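You operate a simulated robot arm through the tools that you are given. There is no shell and no other tool. Be economical: measure what you need, move in short steps, check, and stop when the job is done.

The job below is to be done with a simulated robot arm. You get a single attempt, and the scene is never put back.

JOB
Fill the dip pan, then soak and plant both seedlings from the green cell tray.
Fine: turn the dip knob to fill till the water reaches the red line, then to off; hold each dry plug under till it darkens, then push it home in an empty cell of the black cell tray; the other seedlings stay put.

Only the result counts: the job must be done as asked and must still hold three seconds after the hand-in. Knocking over, shifting, dropping, spilling or breaking anything else fails it.

ROBOT AND FRAMES
A 7-joint arm with a fingered hand, fixed in place. Base frame: the origin is at the foot of the arm, x ahead of it, y to its left, z up; the work surface is at about z = 0.85. Units: m, degrees, N and s.
With the tool pointing down near the work surface it reaches from about 0.1 to 0.74 m from the base axis. Its first joint turns from -69.0 to 172.0 degrees. Payload 3.4 kg.
The TCP is the grasp point between the finger pads, 0.039 m short of the fingertips. In the tool frame z runs along the fingers and y along their closing line. Largest opening 0.18 m; the body of the gripper starts 0.111 m behind the TCP. The gripper is a hand of 3 fingers: y runs from the thumb to the fingers, the wrist lies at [0, 0, -0.262] in the tool frame, and closing takes about 1.5 s.
Orientation is that of the tool frame in the base frame, as a unit quaternion [x, y, z, w]. With the fingers straight down and closing along the base's y, the tool's x points along the base's -x, its y along +y and its z along -z.

CONTROLS
- The arm moves only by the tool step_arm. Its argument "moves" is a list of rows, each a list of 3 entries, a list of its own where there are three numbers: the gripper command, from -1 (fully open) to 1 (shut), values between in proportion, then the shift along the tool's x, y, z in units of 20 mm (1.0 is 20 mm), then the turn, a rotation vector about the tool's x, y, z in units of 8 degrees (1.0 is 8 degrees). In form: [[hand, [x, y, z], [wx, wy, wz]], ...]. A call has 1 to 10 rows; each row shifts and turns the commanded pose from where the row before left it, along the tool's axes as they then stand. A call with a number of a shift or a turn outside -1 to 1 is refused whole. Rows are played at 5 a second. More than 0.05 m and 8.6 degrees between two rows, or a gripper value outside its range, and nothing of the call is played. A pose out of reach is approached as far as the arm can. The call stops where the force on the tool passes 40 N (or 10 N more than at its start, if that is more) or the arm is blocked; 0.2 s more then pass. Each finger travels about 0.072 m/s and halts on what it meets, pressing with about 24 N; the grip force reading is that of the motor and also rises with nothing between the fingers. The clock runs only during rows and for 0.2 s after the last one: add rows that do not move to give the fingers time. The reply holds the time, the measured pose of the TCP, the force on the tool along the base axes, the opening and the grip force, in the units named above and with some noise, with the torque about the TCP (base axes, N m) and any sound that the robot's microphone picked up.
- Cameras (640 x 400 px; columns grow to the right, rows downward): "scene" is fixed at [0.0496, -0.5022, 1.5992]; the picture's right is [0.43, -0.90, 0.00], its down [-0.62, -0.30, -0.73] and it looks along [0.65, 0.31, -0.69] (base axes); focal length 310 px, centre (320, 200). "wrist" rides on the gripper at [0.063, -0.036, -0.128] in the tool frame; the picture's right is [0.50, 0.87, 0.00], its down [-0.75, 0.43, -0.49] and it looks along [-0.43, 0.25, 0.87] (tool axes); focal length 226 px, centre (320, 200). There is no depth. A picture from a camera that has moved, and an enlarged one, comes with that camera's place and axes in the base frame and with its lens.
- grab_frame(camera): a new picture of that camera. It takes no simulated time.
- move_column(by): slides the trunk up (or, below 0, down) by that many m; the arm rides with it, the base frame stays. It gives what a move gives, with no picture.
- hand_shape(shape): the hand has 3 fingers and takes this shape, open, in about a second: jaw (thumb against the fingers, like two jaws); tri (thumb and two fingers); tip (a fingertip pinch); poke (one finger out to press); point (the index stretched); flat (the hand flat); cup (the hand cupped); fist (a fist). The gripper value then closes the fingers along that shape, each until it touches; the sizes above hold for jaw. It gives what a move gives, with no picture.
- inspect(camera, box): a new picture of the part [left, top, right, bottom] of that camera's present view, enlarged. It takes no simulated time.
- hand_in(): hands the job in; it is judged then, once.

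Go step by step. Nothing tells you positions but the pictures and the camera data: compare them with the known pose of the tool, close in by small moves and look again before you grip or let go. The budget is 120 turns and 76 pictures, counting those below and the enlarged ones. Unless the task says otherwise, let go and move clear before handing in, and close with one line.

The tools are called after ">>>" as name(argument=value, ...) on one line, values as JSON. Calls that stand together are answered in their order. step_arm: Moves the arm, as the interface text tells. Its arguments: {"type":"object","properties":{"moves":{"type":"array"}},"required":["moves"]} The other tools are called the same way: move_column (by) slides the trunk up or down; hand_shape (shape) gives the hand a shape; grab_frame (camera) takes a picture; inspect (camera, box) takes an enlarged picture of a part of a camera's view; hand_in () hands the job in.

At the start:

```text
time: 0.0
tool_pos: [0.485, -0.0499, 1.3109]
orientation: [-0.001, 1.0, 0.0, -0.001]
ft_force: [0.1, -0.7, -0.4]
wrist_torque: [0.01, 0.03, 0.0]
gripper_width: 0.18
grasp_force: 0.0
shape: jaw
trunk travel left (down, up): [-0.375, 0.167]
```

scene: 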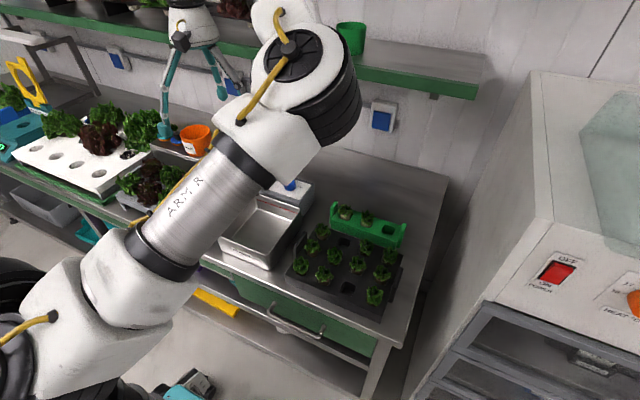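
wrist: 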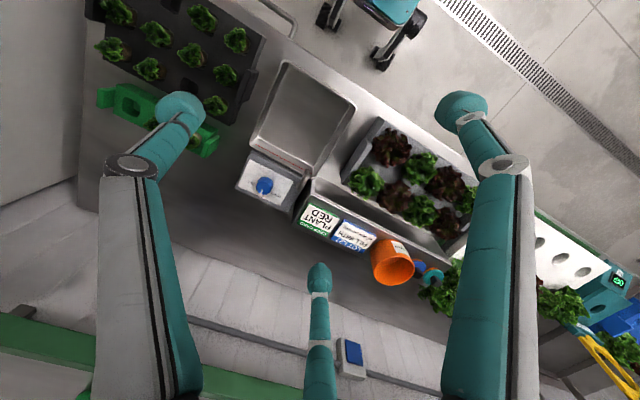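

I see the dip pan with a blue knob box behind it, the black cell tray to the right and the green tray with two seedlings at the rear. I'll zoom in on these first.

>>> inspect(camera="wrist", box=[80, 0, 360, 175])

>>> inspect(camera="wrist", box=[220, 130, 420, 255])

>>> inspect(camera="scene", box=[200, 160, 440, 310])

```text
2.29 times, centred on (220, 88) of wrist
camera zoom: at [0.4222, -0.0865, 1.4383], right [-0.5, 0.87, 0.0], down [0.75, 0.44, 0.49], along [0.43, 0.25, -0.87], focal length 517 px, centre (549, 457)
```

zoom: 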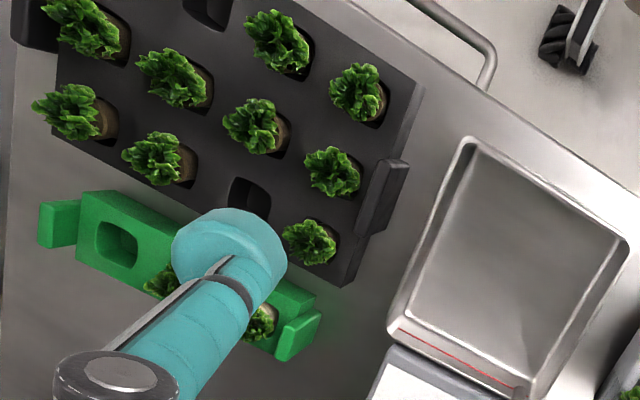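

```text
3.20 times, centred on (320, 192) of wrist
camera zoom: at [0.4222, -0.0865, 1.4383], right [-0.5, 0.87, 0.0], down [0.75, 0.44, 0.49], along [0.43, 0.25, -0.87], focal length 723 px, centre (320, 224)
```

zoom: 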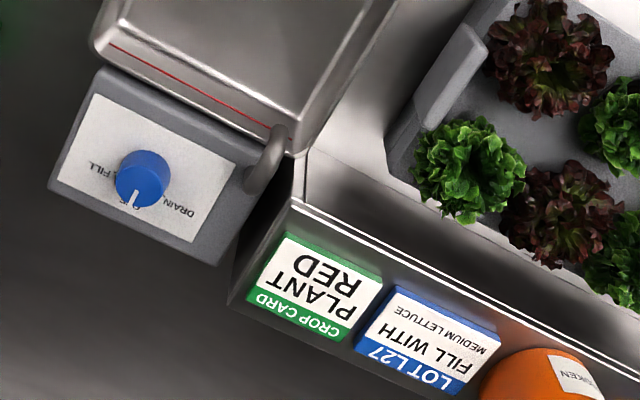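

```text
2.67 times, centred on (320, 235) of scene
camera zoom: at [0.0496, -0.5022, 1.5992], right [0.43, -0.9, 0.0], down [-0.62, -0.3, -0.73], along [0.65, 0.31, -0.69], focal length 826 px, centre (320, 107)
```

zoom: 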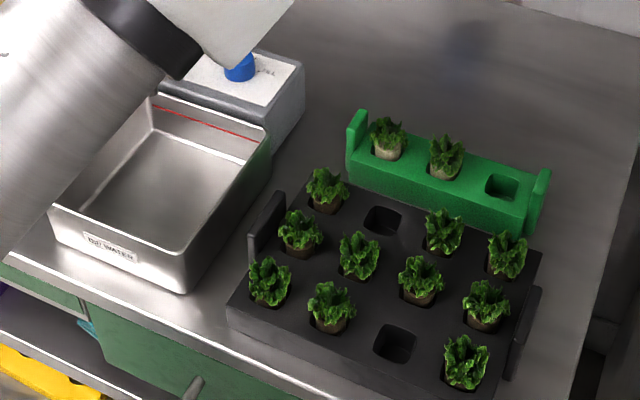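

The knob is near (0.706, -0.079, 0.93) and the green tray seedlings near x 0.68, y -0.29 and -0.36. I'll check how the hand looks in the other shapes before choosing one.

>>> hand_shape(shape="tip")

>>> grab_frame(camera="wrist")

>>> step_arm(moves=[[1, [0, 0, 0], [0, 0, 0]], [1, [0, 0, 0], [0, 0, 0]], [1, [0, 0, 0], [0, 0, 0]], [1, [0, 0, 0], [0, 0, 0]], [1, [0, 0, 0], [0, 0, 0]], [1, [0, 0, 0], [0, 0, 0]], [1, [0, 0, 0], [0, 0, 0]], [1, [0, 0, 0], [0, 0, 0]]])

>>> grab_frame(camera="wrist")

>>> hand_shape(shape="jaw")

>>> step_arm(moves=[[1, [0, 0, 0], [0, 0, 0]], [1, [0, 0, 0], [0, 0, 0]], [1, [0, 0, 0], [0, 0, 0]], [1, [0, 0, 0], [0, 0, 0]], [1, [0, 0, 0], [0, 0, 0]], [1, [0, 0, 0], [0, 0, 0]], [1, [0, 0, 0], [0, 0, 0]], [1, [0, 0, 0], [0, 0, 0]]])

>>> grab_frame(camera="wrist")

```text
time: 0.9
tool_pos: [0.4827, -0.0454, 1.3122]
orientation: [-0.001, 1.0, 0.0, 0.0]
ft_force: [-0.1, 0.9, 0.9]
wrist_torque: [-0.01, -0.07, 0.01]
gripper_width: 0.1799
grasp_force: 0.1
shape: tip
trunk travel left (down, up): [-0.375, 0.167]
```

```text
70 pictures are left
camera wrist: at [0.4193, -0.0833, 1.4394], right [-0.5, 0.87, 0.0], down [0.75, 0.44, 0.49], along [0.43, 0.25, -0.87], focal length 226 px, centre (320, 200)
```

wrist: 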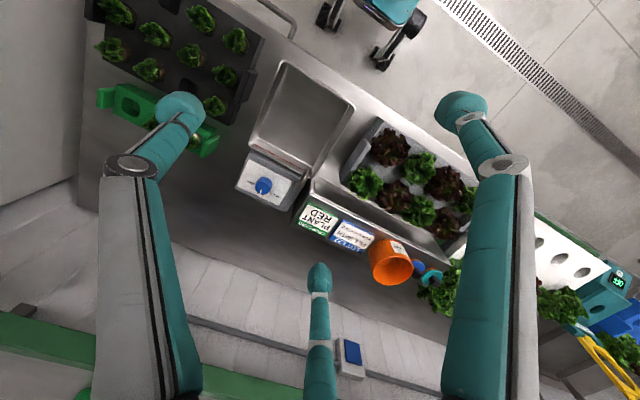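

```text
time: 2.7
tool_pos: [0.482, -0.0472, 1.3121]
orientation: [0.0, 1.0, -0.001, 0.001]
ft_force: [-0.6, 0.3, 0.1]
wrist_torque: [-0.01, -0.01, -0.01]
gripper_width: 0.0001
grasp_force: 24.2
shape: tip
trunk travel left (down, up): [-0.375, 0.167]
```

```text
69 pictures are left
camera wrist: at [0.4193, -0.0833, 1.4394], right [-0.5, 0.87, 0.0], down [0.75, 0.44, 0.49], along [0.43, 0.25, -0.87], focal length 226 px, centre (320, 200)
```

wrist: 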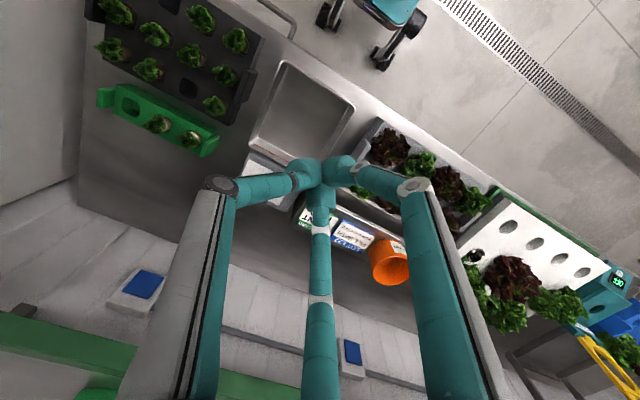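

```text
time: 3.6
tool_pos: [0.4831, -0.0476, 1.311]
orientation: [-0.001, 1.0, -0.001, 0.001]
ft_force: [-0.3, 0.1, -0.4]
wrist_torque: [0.03, -0.01, -0.01]
gripper_width: 0.1802
grasp_force: 0.1
shape: jaw
trunk travel left (down, up): [-0.375, 0.167]
```

```text
time: 5.4
tool_pos: [0.4826, -0.047, 1.3125]
orientation: [-0.001, 1.0, 0.0, 0.001]
ft_force: [0.4, 0.2, 0.2]
wrist_torque: [0.01, -0.01, -0.02]
gripper_width: 0.0002
grasp_force: 23.9
shape: jaw
trunk travel left (down, up): [-0.375, 0.167]
```

```text
68 pictures are left
camera wrist: at [0.4193, -0.0833, 1.4394], right [-0.5, 0.87, 0.0], down [0.75, 0.44, 0.49], along [0.43, 0.25, -0.87], focal length 226 px, centre (320, 200)
```

wrist: 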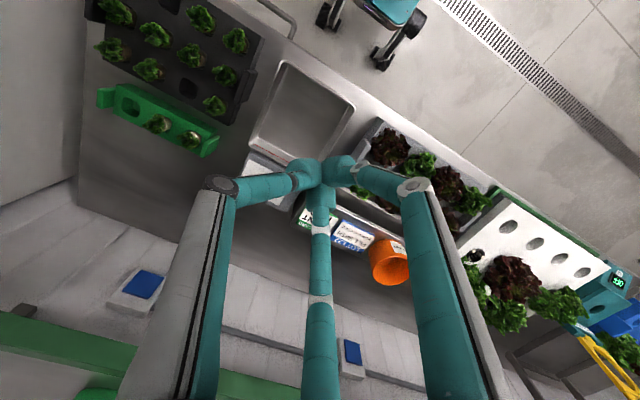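

The hand is a three-finger claw at about 120°, and tip and jaw look the same. I'll move over and down toward the knob with the fingers partly closed.

>>> step_arm(moves=[[0.1, [-0.5, -0.16, 1], [0, 0, 0]], [0.1, [-0.8, -0.16, 1], [0, 0, 0]], [0.1, [-1, -0.16, 1], [0, 0, 0]], [0.1, [-1, -0.16, 1], [0, 0, 0]], [0.1, [-1, -0.16, 1], [0, 0, 0]], [0.1, [-1, -0.16, 1], [0, 0, 0]], [0.1, [-1, -0.16, 1], [0, 0, 0]], [0.1, [-1, -0.16, 1], [0, 0, 0]], [0.1, [-1, -0.16, 1], [0, 0, 0]], [0.1, [-1, -0.16, 0], [0, 0, 0]]])

>>> grab_frame(camera="wrist")

>>> grab_frame(camera="scene")

```text
time: 7.6
tool_pos: [0.6695, -0.0773, 1.1321]
orientation: [-0.001, 1.0, 0.0, 0.0]
ft_force: [0.1, -1.0, 0.8]
wrist_torque: [0.03, -0.02, -0.02]
gripper_width: 0.0805
grasp_force: 0.0
shape: jaw
trunk travel left (down, up): [-0.375, 0.167]
```

```text
67 pictures are left
camera wrist: at [0.6072, -0.114, 1.2594], right [-0.5, 0.87, 0.0], down [0.75, 0.44, 0.49], along [0.43, 0.24, -0.87], focal length 226 px, centre (320, 200)
```

wrist: 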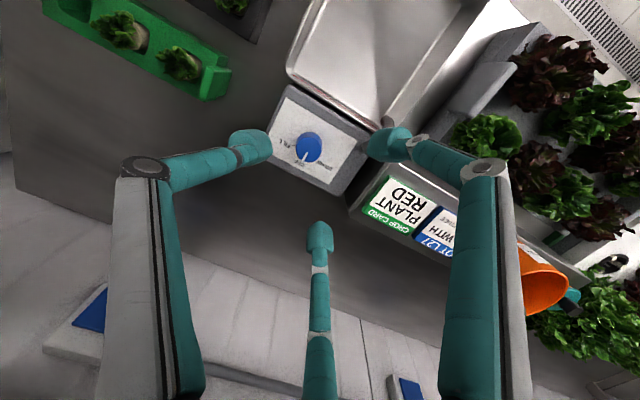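

```text
66 pictures are left
```

scene: 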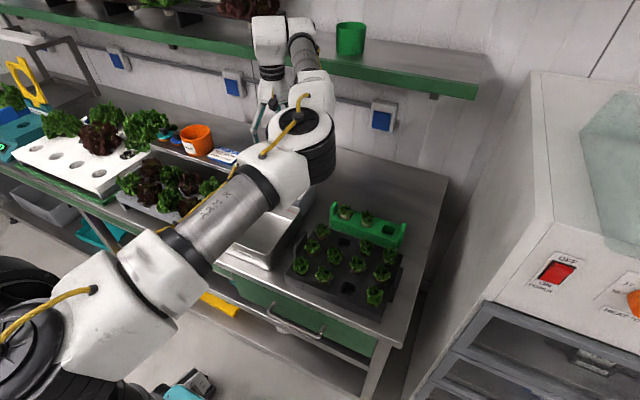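

Above the knob now; I'll zoom in for its exact position and the label angles.

>>> inspect(camera="wrist", box=[240, 70, 400, 220])

```text
2.67 times, centred on (320, 145) of wrist
camera zoom: at [0.6072, -0.114, 1.2594], right [-0.5, 0.87, 0.0], down [0.75, 0.44, 0.49], along [0.43, 0.24, -0.87], focal length 603 px, centre (320, 347)
```

zoom: 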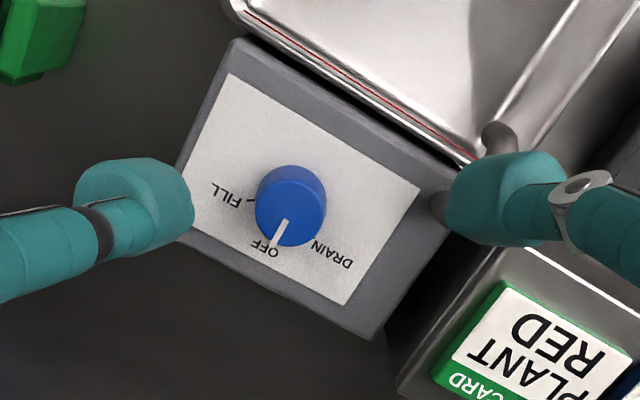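

Knob centre is about (0.702, -0.080), with fill roughly 57° clockwise from off. I'll centre over it and pre-rotate counter-clockwise so the fingers stay clear of the spout during the turn.

>>> step_arm(moves=[[0.1, [-0.8, -0.1, 0], [0, 0, 0]], [0.1, [-0.8, 0, 0], [0, 0, 0]], [0.1, [0, 0, 0], [0, 0, -1]], [0.1, [0, 0, 0], [0, 0, -1]], [0.1, [0, 0, 0], [0, 0, -1]], [0.1, [0, 0, 0], [0, 0, -1]], [0.1, [0, 0, 0], [0, 0, -1]], [0.1, [0, 0, 0], [0, 0, -1]], [0.1, [0, 0, 0], [0, 0, -1]], [0.1, [0, 0, 0], [0, 0, -1]]])

>>> step_arm(moves=[[0.1, [0, 0, 0.5], [0, 0, -1]], [0.1, [0, 0, 0.8], [0, 0, -0.5]], [0.1, [0, 0, 1], [0, 0, 0]], [0.1, [0, 0, 1], [0, 0, 0]], [0.1, [0, 0, 1], [0, 0, 0]], [0.1, [0, 0, 0], [0, 0, 0]]])

>>> grab_frame(camera="wrist")

>>> inspect(camera="scene", box=[200, 100, 360, 280])

```text
time: 9.8
tool_pos: [0.7003, -0.0812, 1.1321]
orientation: [-0.531, 0.848, -0.001, 0.001]
ft_force: [-1.2, -0.6, 0.3]
wrist_torque: [0.0, -0.04, 0.01]
gripper_width: 0.0807
grasp_force: 0.1
shape: jaw
trunk travel left (down, up): [-0.375, 0.167]
```

```text
time: 11.2
tool_pos: [0.7007, -0.0807, 1.0485]
orientation: [-0.617, 0.787, -0.001, 0.0]
ft_force: [0.0, -0.3, 0.7]
wrist_torque: [-0.01, 0.01, 0.0]
gripper_width: 0.0805
grasp_force: 0.1
shape: jaw
trunk travel left (down, up): [-0.375, 0.167]
```

```text
64 pictures are left
camera wrist: at [0.7201, -0.1505, 1.1761], right [-0.96, -0.28, 0.0], down [-0.24, 0.84, 0.49], along [-0.14, 0.47, -0.87], focal length 226 px, centre (320, 200)
```

wrist: 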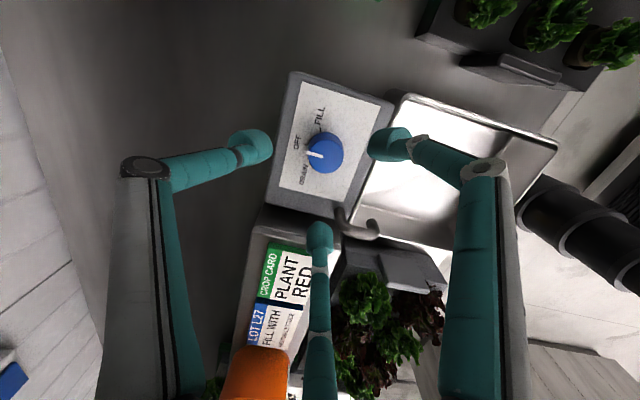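

```text
2.22 times, centred on (280, 190) of scene
camera zoom: at [0.0496, -0.5022, 1.5992], right [0.43, -0.9, 0.0], down [-0.62, -0.3, -0.73], along [0.65, 0.31, -0.69], focal length 688 px, centre (409, 222)
```

zoom: 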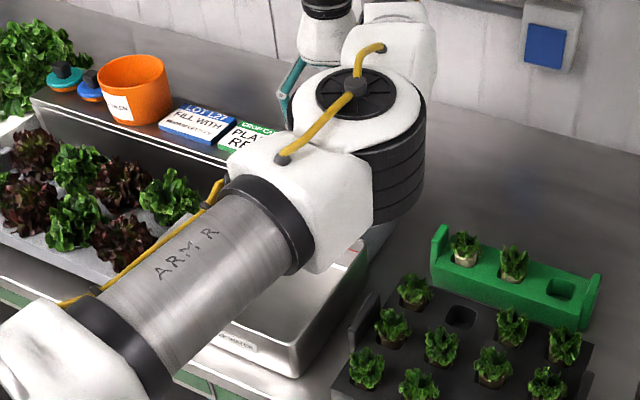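

Rotated; now a zoom to centre precisely on the knob.

>>> inspect(camera="wrist", box=[260, 70, 420, 250])

```text
2.22 times, centred on (340, 160) of wrist
camera zoom: at [0.7201, -0.1505, 1.1761], right [-0.96, -0.28, 0.0], down [-0.24, 0.84, 0.49], along [-0.14, 0.47, -0.87], focal length 502 px, centre (276, 289)
```

zoom: 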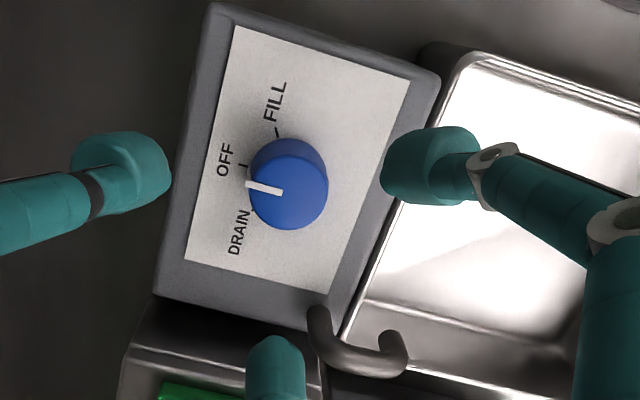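

Combining views puts the knob centre near (0.690, -0.080) with its top at about z 0.955. I'll shift 10 mm and descend partway.

>>> step_arm(moves=[[0.1, [0.08, 0.52, 0], [0, 0, 0]], [0.1, [0, 0, 0.8], [0, 0, 0]], [0.1, [0, 0, 0.8], [0, 0, 0]], [0.1, [0, 0, 0.7], [0, 0, 0]], [0.1, [0, 0, 0], [0, 0, 0]]])

>>> inspect(camera="wrist", box=[220, 70, 420, 250])

```text
time: 12.4
tool_pos: [0.6903, -0.0794, 1.0018]
orientation: [-0.616, 0.788, -0.001, -0.001]
ft_force: [1.4, -0.6, -0.1]
wrist_torque: [0.0, -0.02, 0.02]
gripper_width: 0.0803
grasp_force: 0.0
shape: jaw
trunk travel left (down, up): [-0.375, 0.167]
```

```text
2.22 times, centred on (320, 160) of wrist
camera zoom: at [0.7096, -0.1494, 1.1286], right [-0.96, -0.28, 0.0], down [-0.24, 0.84, 0.49], along [-0.14, 0.47, -0.87], focal length 502 px, centre (320, 289)
```

zoom: 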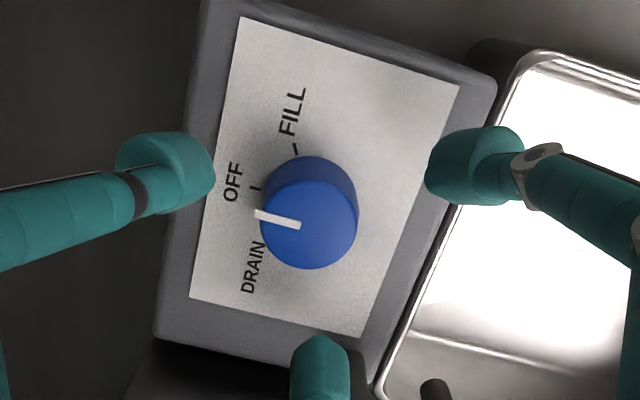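

Nearly centred; small correction, go down around the knob and close.

>>> step_arm(moves=[[0.1, [0, -0.17, 0.3], [0, 0, 0]], [0.1, [0, 0, 0.5], [0, 0, 0]], [0.1, [0, 0, 0.5], [0, 0, 0]], [0.1, [0, 0, 0], [0, 0, 0]]])

>>> step_arm(moves=[[0.4, [0, 0, 0], [0, 0, 0]], [0.6, [0, 0, 0], [0, 0, 0]], [0.8, [0, 0, 0], [0, 0, 0]], [0.8, [0, 0, 0], [0, 0, 0]], [0.8, [0, 0, 0], [0, 0, 0]]])

>>> grab_frame(camera="wrist")

```text
time: 13.4
tool_pos: [0.6947, -0.0803, 0.9748]
orientation: [-0.617, 0.787, -0.001, 0.0]
ft_force: [-0.1, -1.7, 2.4]
wrist_torque: [0.02, 0.05, 0.02]
gripper_width: 0.0806
grasp_force: 0.0
shape: jaw
trunk travel left (down, up): [-0.375, 0.167]
```

```text
time: 14.6
tool_pos: [0.6945, -0.0807, 0.9733]
orientation: [-0.617, 0.787, -0.001, 0.0]
ft_force: [1.4, 0.3, 1.6]
wrist_torque: [0.01, -0.09, 0.03]
gripper_width: 0.0331
grasp_force: 23.7
shape: jaw
trunk travel left (down, up): [-0.375, 0.167]
```

```text
60 pictures are left
camera wrist: at [0.7137, -0.1506, 1.1022], right [-0.96, -0.28, 0.0], down [-0.24, 0.84, 0.49], along [-0.14, 0.47, -0.87], focal length 226 px, centre (320, 200)
```

wrist: 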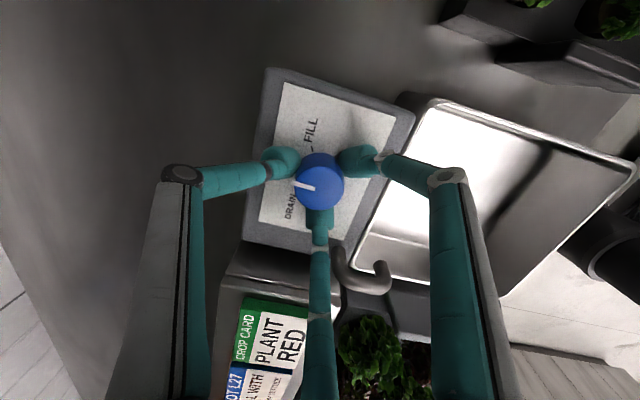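

The knob is gripped. Turning clockwise toward fill.

>>> step_arm(moves=[[0.8, [0, 0, 0], [0, 0, 1]], [0.8, [0, 0, 0], [0, 0, 1]], [0.8, [0, 0, 0], [0, 0, 1]], [0.8, [0, 0, 0], [0, 0, 1]], [0.8, [0, 0, 0], [0, 0, 1]], [0.8, [0, 0, 0], [0, 0, 1]], [0.8, [0, 0, 0], [0, 0, 0.8]]])

>>> grab_frame(camera="wrist")

>>> inspect(camera="scene", box=[200, 100, 360, 280])

```text
time: 16.2
tool_pos: [0.6949, -0.0798, 0.9747]
orientation: [-0.187, 0.982, -0.001, 0.001]
ft_force: [5.1, 0.3, 4.4]
wrist_torque: [-0.09, -0.23, 0.03]
gripper_width: 0.0327
grasp_force: 23.9
shape: jaw
trunk travel left (down, up): [-0.375, 0.167]
```

```text
59 pictures are left
camera wrist: at [0.6488, -0.1375, 1.102], right [-0.78, 0.62, 0.0], down [0.54, 0.68, 0.49], along [0.31, 0.38, -0.87], focal length 226 px, centre (320, 200)
```

wrist: 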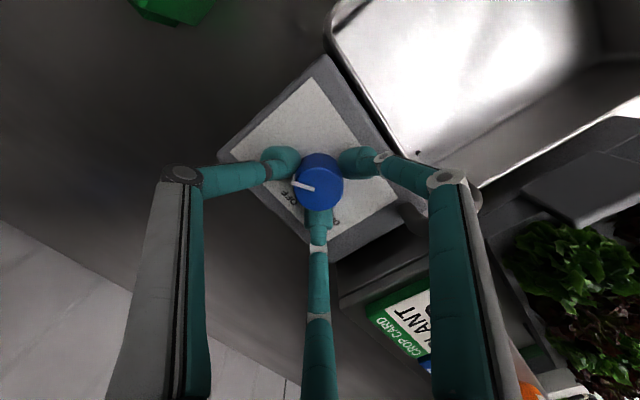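

```text
2.22 times, centred on (280, 190) of scene
camera zoom: at [0.0496, -0.5022, 1.5992], right [0.43, -0.9, 0.0], down [-0.62, -0.3, -0.73], along [0.65, 0.31, -0.69], focal length 688 px, centre (409, 222)
```

zoom: 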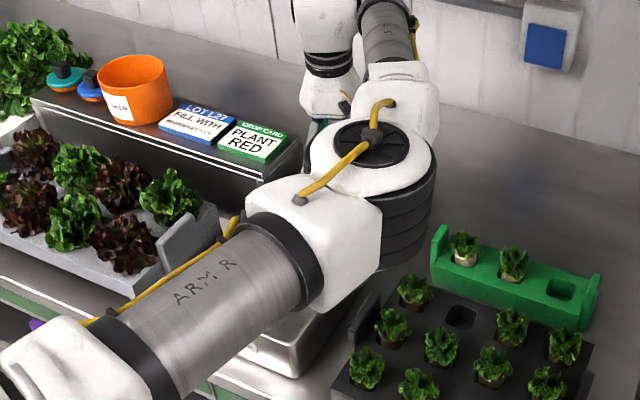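

The knob turned about 54°. I'll check whether the water runs.

>>> inspect(camera="wrist", box=[240, 0, 560, 200])

```text
2.00 times, centred on (400, 100) of wrist
camera zoom: at [0.6488, -0.1375, 1.102], right [-0.78, 0.62, 0.0], down [0.54, 0.68, 0.49], along [0.31, 0.38, -0.87], focal length 452 px, centre (160, 400)
```

zoom: 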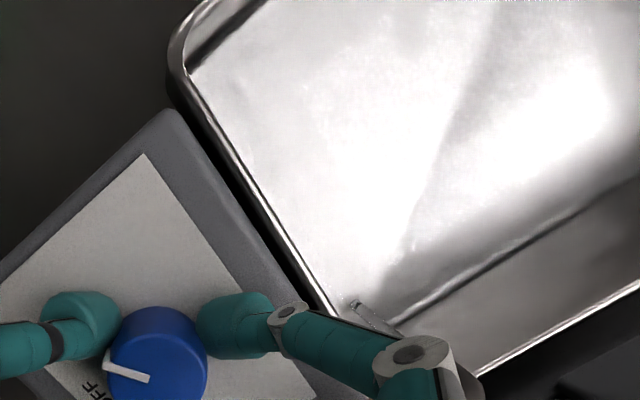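

There may be a stream at the spout. I'll wait a second and compare.

>>> step_arm(moves=[[0.8, [0, 0, 0], [0, 0, 0]], [0.8, [0, 0, 0], [0, 0, 0]], [0.8, [0, 0, 0], [0, 0, 0]], [0.8, [0, 0, 0], [0, 0, 0]], [0.8, [0, 0, 0], [0, 0, 0]]])

>>> inspect(camera="wrist", box=[320, 0, 640, 200])

```text
time: 17.4
tool_pos: [0.6953, -0.0808, 0.9738]
orientation: [-0.187, 0.982, 0.0, 0.0]
ft_force: [5.6, 1.0, 4.6]
wrist_torque: [-0.11, -0.24, 0.06]
gripper_width: 0.0328
grasp_force: 24.1
shape: jaw
trunk travel left (down, up): [-0.375, 0.167]
```

```text
2.00 times, centred on (480, 100) of wrist
camera zoom: at [0.6488, -0.1376, 1.102], right [-0.78, 0.62, 0.0], down [0.54, 0.68, 0.49], along [0.31, 0.39, -0.87], focal length 452 px, centre (0, 400)
```

zoom: 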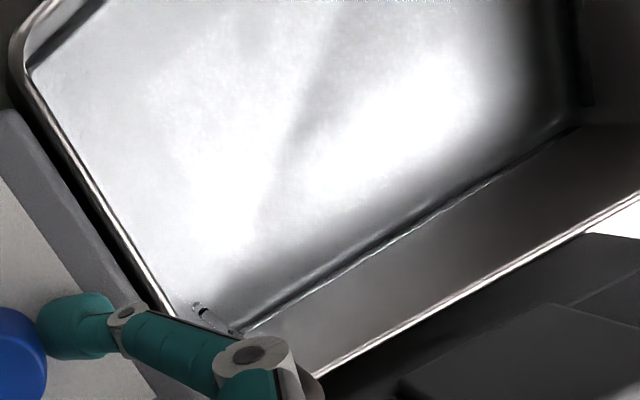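

The flow seems on but slow. I'll wait 2 s more and measure the rate.

>>> step_arm(moves=[[0.8, [0, 0, 0], [0, 0, 0]], [0.8, [0, 0, 0], [0, 0, 0]], [0.8, [0, 0, 0], [0, 0, 0]], [0.8, [0, 0, 0], [0, 0, 0]], [0.8, [0, 0, 0], [0, 0, 0]], [0.8, [0, 0, 0], [0, 0, 0]], [0.8, [0, 0, 0], [0, 0, 0]], [0.8, [0, 0, 0], [0, 0, 0]], [0.8, [0, 0, 0], [0, 0, 0]], [0.8, [0, 0, 0], [0, 0, 0]]])

>>> inspect(camera="wrist", box=[320, 0, 640, 200])

```text
time: 19.6
tool_pos: [0.6943, -0.0814, 0.9744]
orientation: [-0.188, 0.982, 0.0, 0.001]
ft_force: [4.6, 1.1, 6.9]
wrist_torque: [-0.06, -0.28, 0.03]
gripper_width: 0.0328
grasp_force: 24.4
shape: jaw
trunk travel left (down, up): [-0.375, 0.167]
```

```text
2.00 times, centred on (480, 100) of wrist
camera zoom: at [0.6488, -0.1376, 1.1019], right [-0.78, 0.62, 0.0], down [0.54, 0.68, 0.49], along [0.31, 0.38, -0.87], focal length 452 px, centre (0, 400)
```

zoom: 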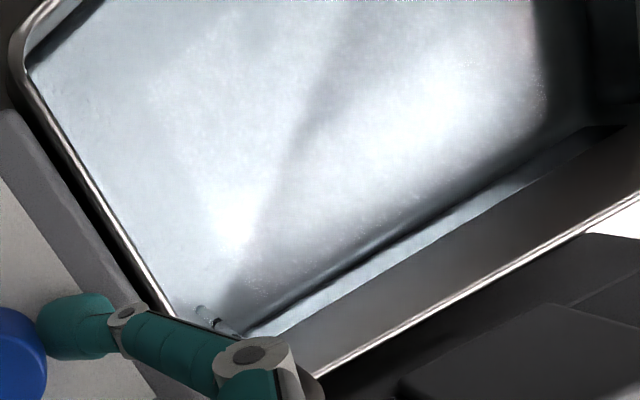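

Water is rising about 5 mm/s. I'll allow 3 s more, then look again.

>>> step_arm(moves=[[0.8, [0, 0, 0], [0, 0, 0]], [0.8, [0, 0, 0], [0, 0, 0]], [0.8, [0, 0, 0], [0, 0, 0]], [0.8, [0, 0, 0], [0, 0, 0]], [0.8, [0, 0, 0], [0, 0, 0]], [0.8, [0, 0, 0], [0, 0, 0]], [0.8, [0, 0, 0], [0, 0, 0]], [0.8, [0, 0, 0], [0, 0, 0]], [0.8, [0, 0, 0], [0, 0, 0]], [0.8, [0, 0, 0], [0, 0, 0]]])

>>> grab_frame(camera="wrist")

>>> inspect(camera="wrist", box=[320, 0, 640, 200])

```text
time: 21.8
tool_pos: [0.6948, -0.0801, 0.975]
orientation: [-0.188, 0.982, -0.001, 0.0]
ft_force: [5.8, 1.6, 5.9]
wrist_torque: [-0.07, -0.25, 0.01]
gripper_width: 0.0327
grasp_force: 24.0
shape: jaw
trunk travel left (down, up): [-0.375, 0.167]
```

```text
54 pictures are left
camera wrist: at [0.6488, -0.1376, 1.1019], right [-0.78, 0.62, 0.0], down [0.54, 0.68, 0.49], along [0.31, 0.38, -0.87], focal length 226 px, centre (320, 200)
```

wrist: 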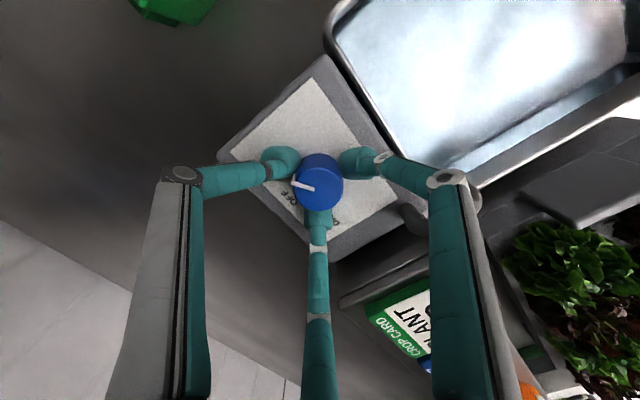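

```text
2.00 times, centred on (480, 100) of wrist
camera zoom: at [0.6488, -0.1376, 1.1019], right [-0.78, 0.62, 0.0], down [0.54, 0.68, 0.49], along [0.31, 0.38, -0.87], focal length 452 px, centre (0, 400)
```

zoom: 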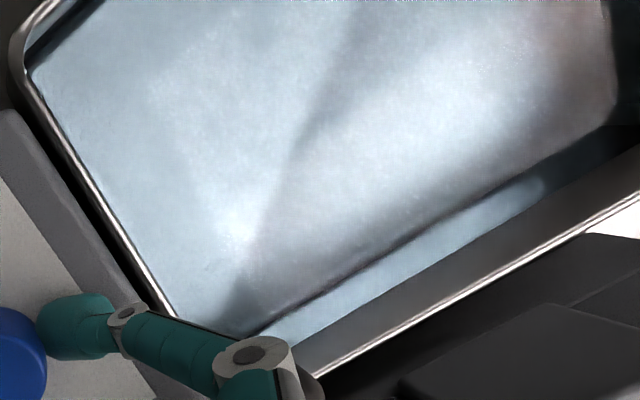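

Level is about 0.90; time to turn off and check against the red line.

>>> step_arm(moves=[[0.8, [0, 0, 0], [0, 0, -1]], [0.8, [0, 0, 0], [0, 0, -1]], [0.8, [0, 0, 0], [0, 0, -1]], [0.8, [0, 0, 0], [0, 0, -1]], [0.8, [0, 0, 0], [0, 0, -1]], [0.8, [0, 0, 0], [0, 0, -1]], [0.8, [0, 0, 0], [0, 0, -0.8]], [0.8, [0, 0, 0], [0, 0, 0]]])

>>> inspect(camera="wrist", box=[240, 60, 440, 260])

```text
time: 23.6
tool_pos: [0.6938, -0.0819, 0.9728]
orientation: [-0.616, 0.788, -0.001, 0.001]
ft_force: [2.2, -2.0, 10.7]
wrist_torque: [-0.18, -0.3, -0.1]
gripper_width: 0.0327
grasp_force: 24.0
shape: jaw
trunk travel left (down, up): [-0.375, 0.167]
```

```text
2.00 times, centred on (340, 160) of wrist
camera zoom: at [0.7129, -0.1514, 1.102], right [-0.96, -0.28, 0.0], down [-0.24, 0.84, 0.49], along [-0.13, 0.47, -0.87], focal length 452 px, centre (280, 280)
```

zoom: 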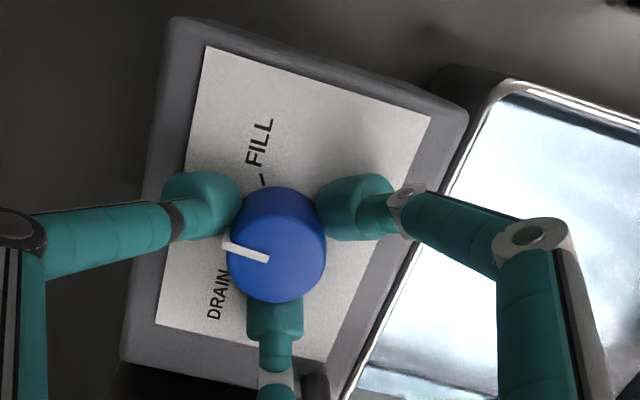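

The knob is roughly at off, perhaps a few degrees short. I'll release, lift and shift back over the pan to see both the pointer and the red line.

>>> step_arm(moves=[[0.1, [0, 0, 0], [0, 0, 0]], [0.1, [0, 0, 0], [0, 0, 0]], [0.1, [0, 0, 0], [0, 0, 0]], [0.1, [0, 0, -1], [0, 0, 0]], [0.1, [0, 0, -1], [0, 0, 0]], [0.1, [0, 0, -1], [0, 0, 0]], [0.1, [0, 0, -0.5], [0, 0, 0]]])

>>> inspect(camera="wrist", box=[240, 60, 480, 210])

```text
time: 25.2
tool_pos: [0.6945, -0.0785, 1.0435]
orientation: [-0.616, 0.788, -0.002, 0.0]
ft_force: [-1.3, 0.0, -0.9]
wrist_torque: [-0.02, 0.03, -0.04]
gripper_width: 0.0806
grasp_force: 0.1
shape: jaw
trunk travel left (down, up): [-0.375, 0.167]
```

```text
2.67 times, centred on (360, 135) of wrist
camera zoom: at [0.7136, -0.1483, 1.1707], right [-0.96, -0.28, 0.0], down [-0.24, 0.84, 0.49], along [-0.14, 0.47, -0.87], focal length 603 px, centre (213, 373)
```

zoom: 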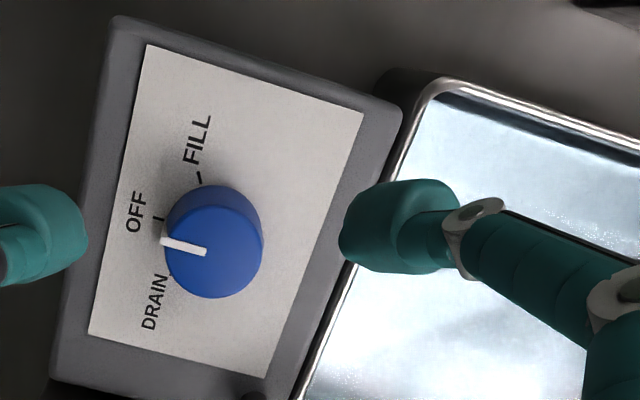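

The pointer is back at off. Now I'll move over the pan and rotate back so the camera sees the red line.

>>> step_arm(moves=[[0.1, [0.24, 0.97, -1], [0, 0, 0]], [0.1, [0.24, 0.97, -1], [0, 0, 0]], [0.1, [0.24, 0.97, 0], [0, 0, 1]], [0.1, [0, 0, 0], [0, 0, 1]], [0.1, [0, 0, 0], [0, 0, 1]], [0.1, [0, 0, 0], [0, 0, 1]], [0.1, [0, 0, 0], [0, 0, 1]], [0.1, [0, 0, 0], [0, 0, 1]], [0.1, [0, 0, 0], [0, 0, 1]], [0.1, [0, 0, 0], [0, 0, 1]]])

>>> step_arm(moves=[[0.1, [0.5, 0, 0], [0, 0, 1]], [0.1, [0.5, 0, 0], [0, 0, 0.5]], [0.1, [0, 0, 0], [0, 0, 0]]])

>>> grab_frame(camera="wrist")

>>> inspect(camera="scene", box=[200, 130, 360, 280])

```text
time: 27.4
tool_pos: [0.6331, -0.0807, 1.0829]
orientation: [-0.103, 0.995, -0.001, 0.0]
ft_force: [-0.1, -0.1, 0.4]
wrist_torque: [0.01, 0.02, -0.01]
gripper_width: 0.0803
grasp_force: 0.1
shape: jaw
trunk travel left (down, up): [-0.375, 0.167]
```

```text
time: 28.2
tool_pos: [0.6154, -0.0834, 1.0835]
orientation: [0.001, 1.0, -0.001, 0.001]
ft_force: [-0.6, -0.2, -0.4]
wrist_torque: [-0.03, 0.0, -0.02]
gripper_width: 0.0805
grasp_force: 0.0
shape: jaw
trunk travel left (down, up): [-0.375, 0.167]
```

```text
50 pictures are left
camera wrist: at [0.5515, -0.1195, 1.2108], right [-0.5, 0.87, 0.0], down [0.75, 0.44, 0.49], along [0.43, 0.24, -0.87], focal length 226 px, centre (320, 200)
```

wrist: 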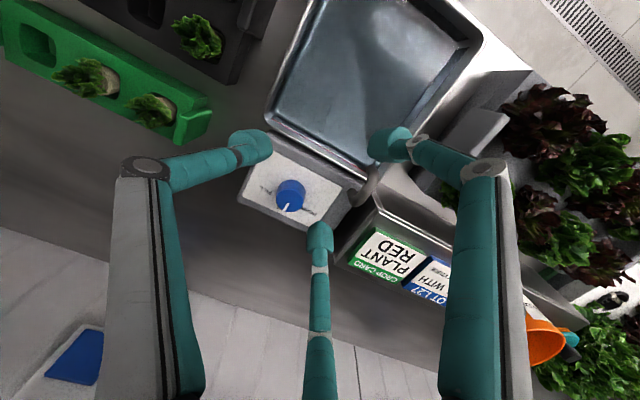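

```text
2.67 times, centred on (280, 205) of scene
camera zoom: at [0.0496, -0.5022, 1.5992], right [0.43, -0.9, 0.0], down [-0.62, -0.3, -0.73], along [0.65, 0.31, -0.69], focal length 826 px, centre (427, 187)
```

zoom: 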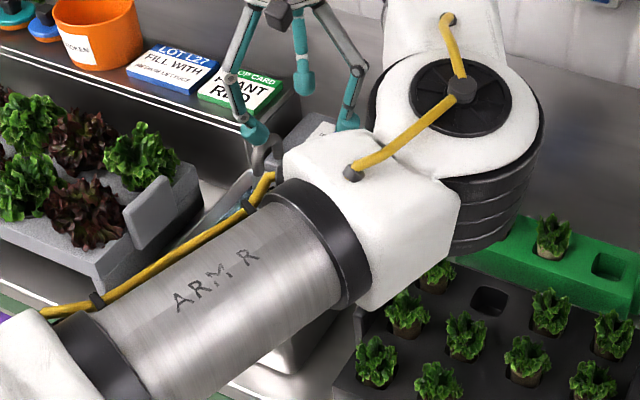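

>>> inspect(camera="wrist", box=[255, 80, 395, 180])

```text
4.00 times, centred on (325, 130) of wrist
camera zoom: at [0.5515, -0.1195, 1.2108], right [-0.5, 0.87, 0.0], down [0.75, 0.44, 0.49], along [0.43, 0.24, -0.87], focal length 904 px, centre (300, 480)
```

zoom: 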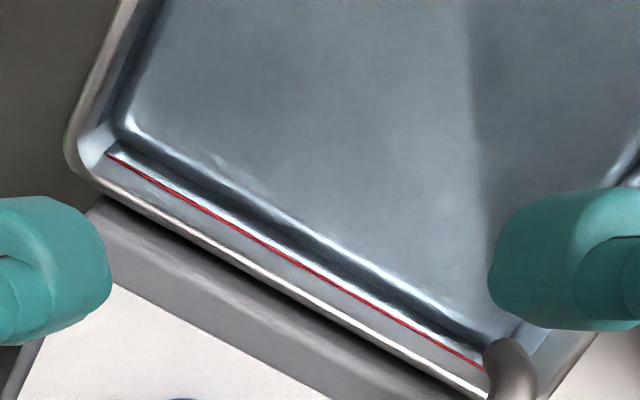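

The red line is visible; I'll enlarge to find the waterline.

>>> inspect(camera="wrist", box=[270, 110, 334, 150])

>>> inspect(camera="wrist", box=[320, 130, 384, 180])

```text
10.00 times, centred on (302, 130) of wrist
camera zoom: at [0.5515, -0.1195, 1.2108], right [-0.5, 0.87, 0.0], down [0.75, 0.44, 0.49], along [0.43, 0.24, -0.87], focal length 2261 px, centre (500, 900)
```

zoom: 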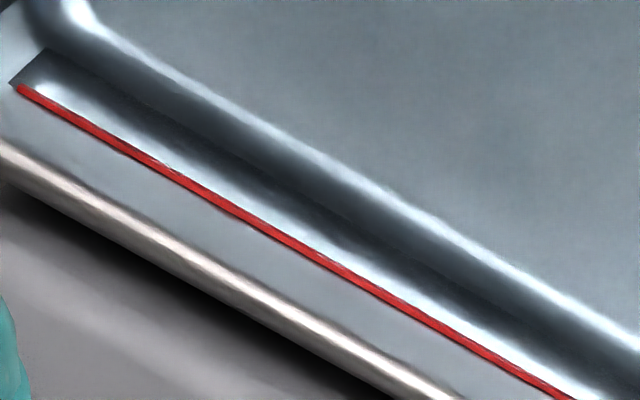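

```text
8.00 times, centred on (352, 155) of wrist
camera zoom: at [0.5515, -0.1195, 1.2108], right [-0.5, 0.87, 0.0], down [0.75, 0.44, 0.49], along [0.43, 0.24, -0.87], focal length 1808 px, centre (64, 560)
```

zoom: 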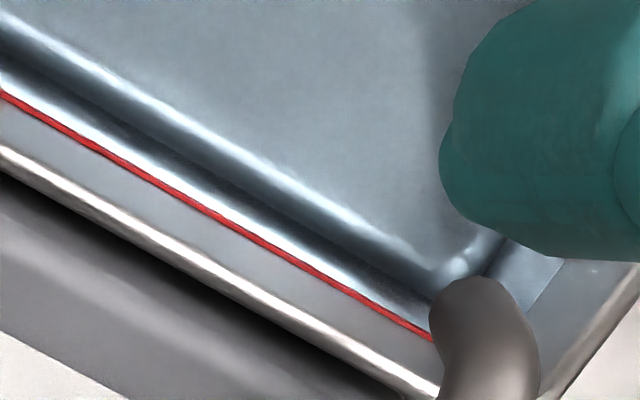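

The waterline coincides with the red line, so filling is done and the knob is at off. Now I'll move over the green tray for a close look at the seedlings.

>>> step_arm(moves=[[0.1, [0, -1, -0.5], [0, 0, 0]], [0.1, [0, -1, -0.5], [0, 0, 0]], [0.1, [0, -1, 0], [0, 0, 0]], [0.1, [0, -1, 0], [0, 0, 0]], [0.1, [0, -1, 0], [0, 0, 0]], [0.1, [0, -1, 0], [0, 0, 0]], [0.1, [0, -1, 0], [0, 0, 0]], [0.1, [0, -1, 0], [0, 0, 0]], [0.1, [0, -1, 0], [0, 0, 0]], [0.1, [0, -1, 0], [0, 0, 0]]])

>>> grab_frame(camera="wrist")

>>> inspect(camera="scene", box=[280, 180, 420, 310])

```text
time: 30.4
tool_pos: [0.6139, -0.2854, 1.1043]
orientation: [-0.001, 1.0, -0.001, 0.0]
ft_force: [0.8, 0.1, -0.1]
wrist_torque: [0.04, -0.01, -0.01]
gripper_width: 0.0804
grasp_force: 0.2
shape: jaw
trunk travel left (down, up): [-0.375, 0.167]
```

```text
45 pictures are left
camera wrist: at [0.5512, -0.322, 1.2327], right [-0.5, 0.87, 0.0], down [0.75, 0.44, 0.49], along [0.43, 0.25, -0.87], focal length 226 px, centre (320, 200)
```

wrist: 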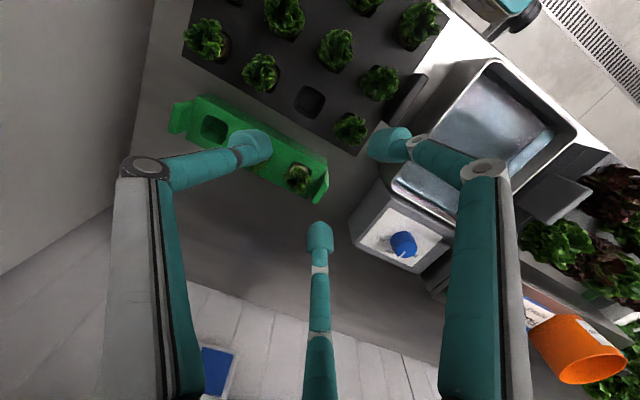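

```text
3.08 times, centred on (350, 245) of scene
camera zoom: at [0.0496, -0.5022, 1.5992], right [0.43, -0.9, 0.0], down [-0.62, -0.3, -0.73], along [0.65, 0.31, -0.69], focal length 953 px, centre (228, 62)
```

zoom: 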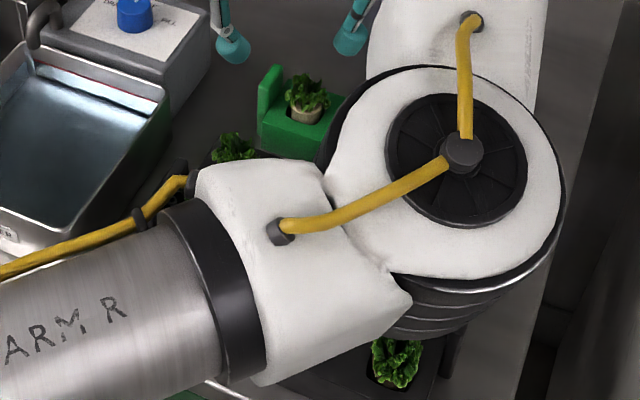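

I'll zoom on the nearest green-tray seedling and on the black tray.

>>> inspect(camera="wrist", box=[160, 70, 360, 210])

```text
2.86 times, centred on (260, 140) of wrist
camera zoom: at [0.5512, -0.322, 1.2327], right [-0.5, 0.87, 0.0], down [0.75, 0.44, 0.49], along [0.43, 0.25, -0.87], focal length 646 px, centre (491, 371)
```

zoom: 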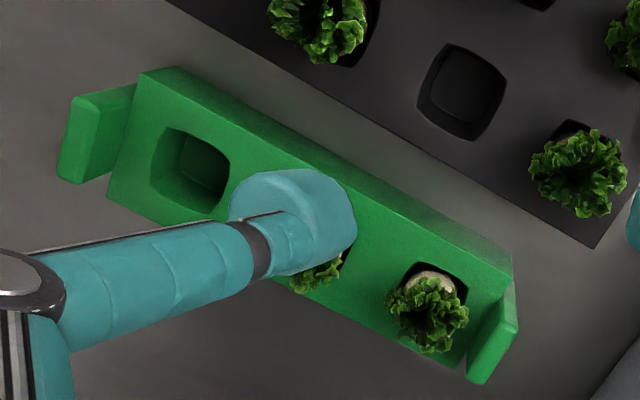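

Seedling A is near (0.694, -0.280) and B near (0.698, -0.351). Taking B first leaves free space for the thumb. I'll move above B.

>>> step_arm(moves=[[0.1, [-1, -0.8, 0], [0, 0, 0]], [0.1, [-1, -0.8, 0], [0, 0, 0]], [0.1, [-1, -0.8, 0], [0, 0, 0]], [0.1, [-1, -0.8, 0.5], [0, 0, 0]], [0.1, [-0.2, -0.1, 1], [0, 0, 0]], [0.1, [0, 0, 1], [0, 0, 0]], [0.1, [0, 0, 1], [0, 0, 0]], [0.1, [0, 0, 0], [0, 0, 0]]])

>>> inspect(camera="wrist", box=[200, 60, 440, 240])

>>> inspect(camera="scene", box=[300, 130, 460, 290])

```text
time: 32.2
tool_pos: [0.6975, -0.3509, 1.0341]
orientation: [0.0, 1.0, 0.0, 0.0]
ft_force: [-1.0, 0.4, -0.2]
wrist_torque: [0.03, -0.03, 0.0]
gripper_width: 0.0805
grasp_force: 0.1
shape: jaw
trunk travel left (down, up): [-0.375, 0.167]
```

```text
2.22 times, centred on (320, 150) of wrist
camera zoom: at [0.6343, -0.3862, 1.1616], right [-0.5, 0.87, 0.0], down [0.75, 0.44, 0.49], along [0.43, 0.25, -0.87], focal length 502 px, centre (320, 311)
```

zoom: 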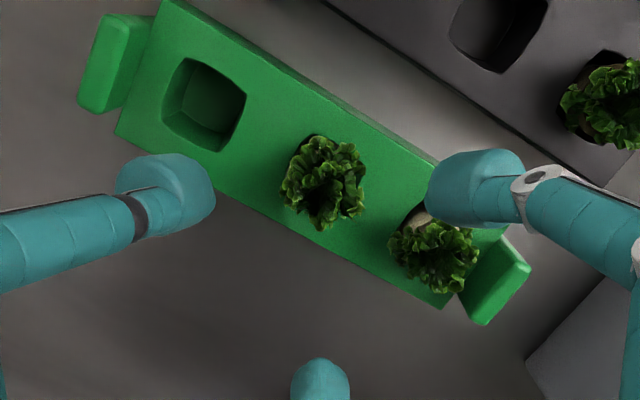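

```text
2.50 times, centred on (380, 210) of scene
camera zoom: at [0.0496, -0.5022, 1.5992], right [0.43, -0.9, 0.0], down [-0.62, -0.3, -0.73], along [0.65, 0.31, -0.69], focal length 774 px, centre (170, 175)
```

zoom: 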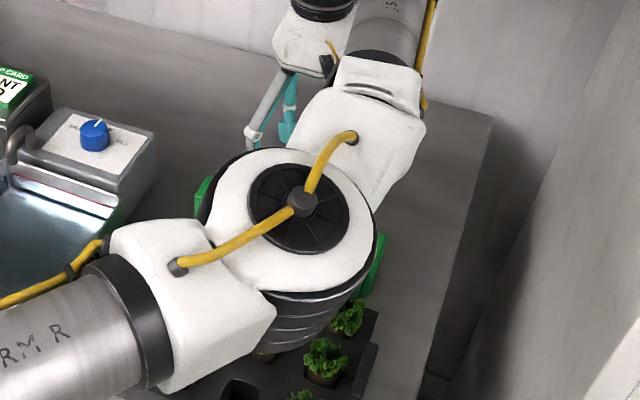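

B sits at about (0.694, -0.351). I'll descend around it in stages.

>>> step_arm(moves=[[0.1, [0.17, 0, 0.5], [0, 0, 0]], [0.1, [0, 0, 1], [0, 0, 0]], [0.1, [0, 0, 1], [0, 0, 0]], [0.1, [0, 0, 1], [0, 0, 0]], [0.1, [0, 0, 1], [0, 0, 0]], [0.1, [0, 0, 0.5], [0, 0, 0]], [0.1, [0, 0, 0], [0, 0, 0]]])

>>> inspect(camera="wrist", box=[200, 80, 440, 260])

```text
time: 33.8
tool_pos: [0.6945, -0.3495, 0.9352]
orientation: [0.0, 1.0, -0.001, 0.001]
ft_force: [-0.5, -0.6, 0.2]
wrist_torque: [0.01, 0.01, -0.03]
gripper_width: 0.0803
grasp_force: 0.1
shape: jaw
trunk travel left (down, up): [-0.375, 0.167]
```

```text
2.22 times, centred on (320, 170) of wrist
camera zoom: at [0.6316, -0.3857, 1.0623], right [-0.5, 0.87, 0.0], down [0.75, 0.44, 0.49], along [0.43, 0.25, -0.87], focal length 502 px, centre (320, 267)
```

zoom: 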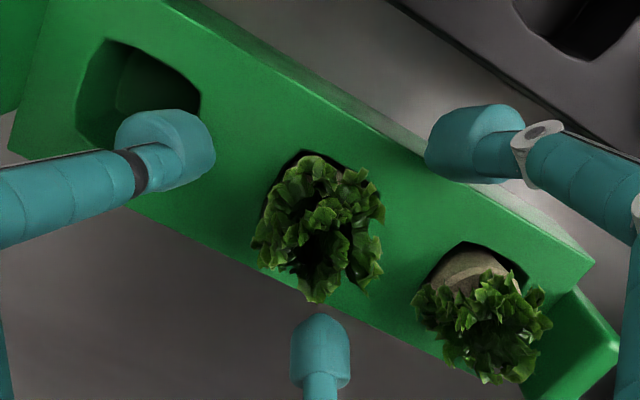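

Well centred. A little lower, then close gently on the plug.

>>> step_arm(moves=[[0.1, [0.1, -0.1, 0.3], [0, 0, 0]], [0.1, [0, 0, 0.3], [0, 0, 0]], [0.1, [0, 0, 0], [0, 0, 0]]])

>>> step_arm(moves=[[0.3, [0, 0, 0], [0, 0, 0]], [0.5, [0, 0, 0], [0, 0, 0]], [0.6, [0, 0, 0], [0, 0, 0]], [0.7, [0, 0, 0], [0, 0, 0]], [0.7, [0, 0, 0], [0, 0, 0]], [0.7, [0, 0, 0], [0, 0, 0]]])

>>> inspect(camera="wrist", box=[200, 80, 440, 260])

```text
time: 34.6
tool_pos: [0.692, -0.3492, 0.9295]
orientation: [-0.001, 1.0, -0.001, 0.005]
ft_force: [1.9, -1.3, 33.0]
wrist_torque: [-1.71, -0.06, 0.15]
gripper_width: 0.0818
grasp_force: 0.0
shape: jaw
trunk travel left (down, up): [-0.375, 0.167]
```

```text
time: 36.0
tool_pos: [0.691, -0.3492, 0.9276]
orientation: [-0.001, 1.0, -0.001, 0.003]
ft_force: [-2.7, 5.0, 33.6]
wrist_torque: [0.79, -0.12, -0.07]
gripper_width: 0.0506
grasp_force: 23.5
shape: jaw
trunk travel left (down, up): [-0.375, 0.167]
```

```text
2.22 times, centred on (320, 170) of wrist
camera zoom: at [0.6274, -0.3867, 1.0551], right [-0.5, 0.87, 0.0], down [0.75, 0.44, 0.5], along [0.43, 0.24, -0.87], focal length 502 px, centre (320, 267)
```

zoom: 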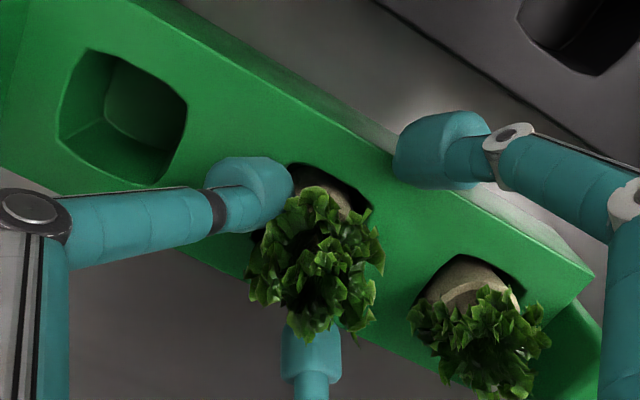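

The tips touched the tray surface (about z 0.889), and the plug is a few mm off centre. I'll open, lift slightly, recentre and close again.

>>> step_arm(moves=[[0.1, [0, 0, -0.4], [0, 0, 0]], [0.1, [0, 0, -0.1], [0, 0, 0]], [0.1, [-0.18, 0.2, 0], [0, 0, 0]], [0.1, [0, 0, 0.15], [0, 0, 0]], [0.1, [0, 0, 0], [0, 0, 0]]])

>>> inspect(camera="wrist", box=[200, 80, 440, 260])

```text
time: 37.2
tool_pos: [0.6969, -0.3486, 0.9299]
orientation: [0.0, 1.0, 0.0, 0.001]
ft_force: [-3.0, -1.0, 9.3]
wrist_torque: [-0.49, 0.09, -0.1]
gripper_width: 0.0806
grasp_force: 0.0
shape: jaw
trunk travel left (down, up): [-0.375, 0.167]
```

```text
2.22 times, centred on (320, 170) of wrist
camera zoom: at [0.6333, -0.3845, 1.0579], right [-0.5, 0.87, 0.0], down [0.75, 0.44, 0.49], along [0.43, 0.24, -0.87], focal length 502 px, centre (320, 267)
```

zoom: 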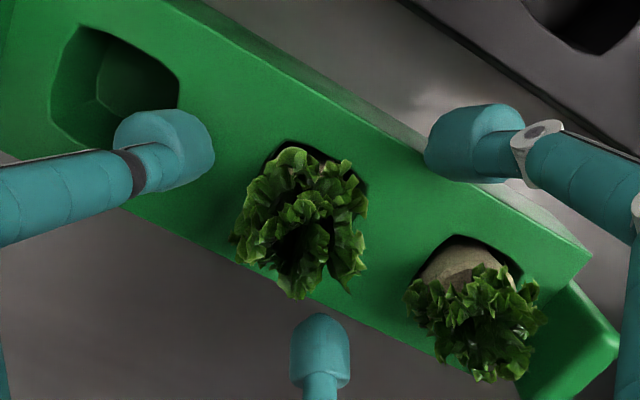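

Unloaded view suggests a small shift in -y. I'll correct and close on the plug.

>>> step_arm(moves=[[0.1, [0, 0, -0.15], [0, 0, 0]], [0.1, [-0.05, -0.2, 0], [0, 0, 0]], [0.3, [0, 0, 0], [0, 0, 0]], [0.5, [0, 0, 0], [0, 0, 0]], [0.7, [0, 0, 0], [0, 0, 0]], [0.7, [0, 0, 0], [0, 0, 0]], [0.7, [0, 0, 0], [0, 0, 0]], [0.7, [0, 0, 0], [0, 0, 0]]])

>>> inspect(camera="wrist", box=[200, 80, 440, 260])

```text
time: 39.0
tool_pos: [0.6978, -0.3536, 0.9331]
orientation: [-0.001, 1.0, 0.0, 0.001]
ft_force: [0.3, -1.5, 6.9]
wrist_torque: [0.1, -0.01, -0.03]
gripper_width: 0.0417
grasp_force: 0.1
shape: jaw
trunk travel left (down, up): [-0.375, 0.167]
```

```text
2.22 times, centred on (320, 170) of wrist
camera zoom: at [0.6351, -0.3891, 1.0608], right [-0.5, 0.87, 0.0], down [0.75, 0.44, 0.49], along [0.43, 0.25, -0.87], focal length 502 px, centre (320, 267)
```

zoom: 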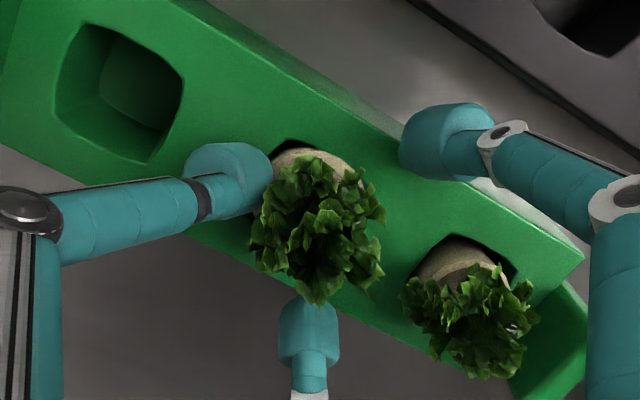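

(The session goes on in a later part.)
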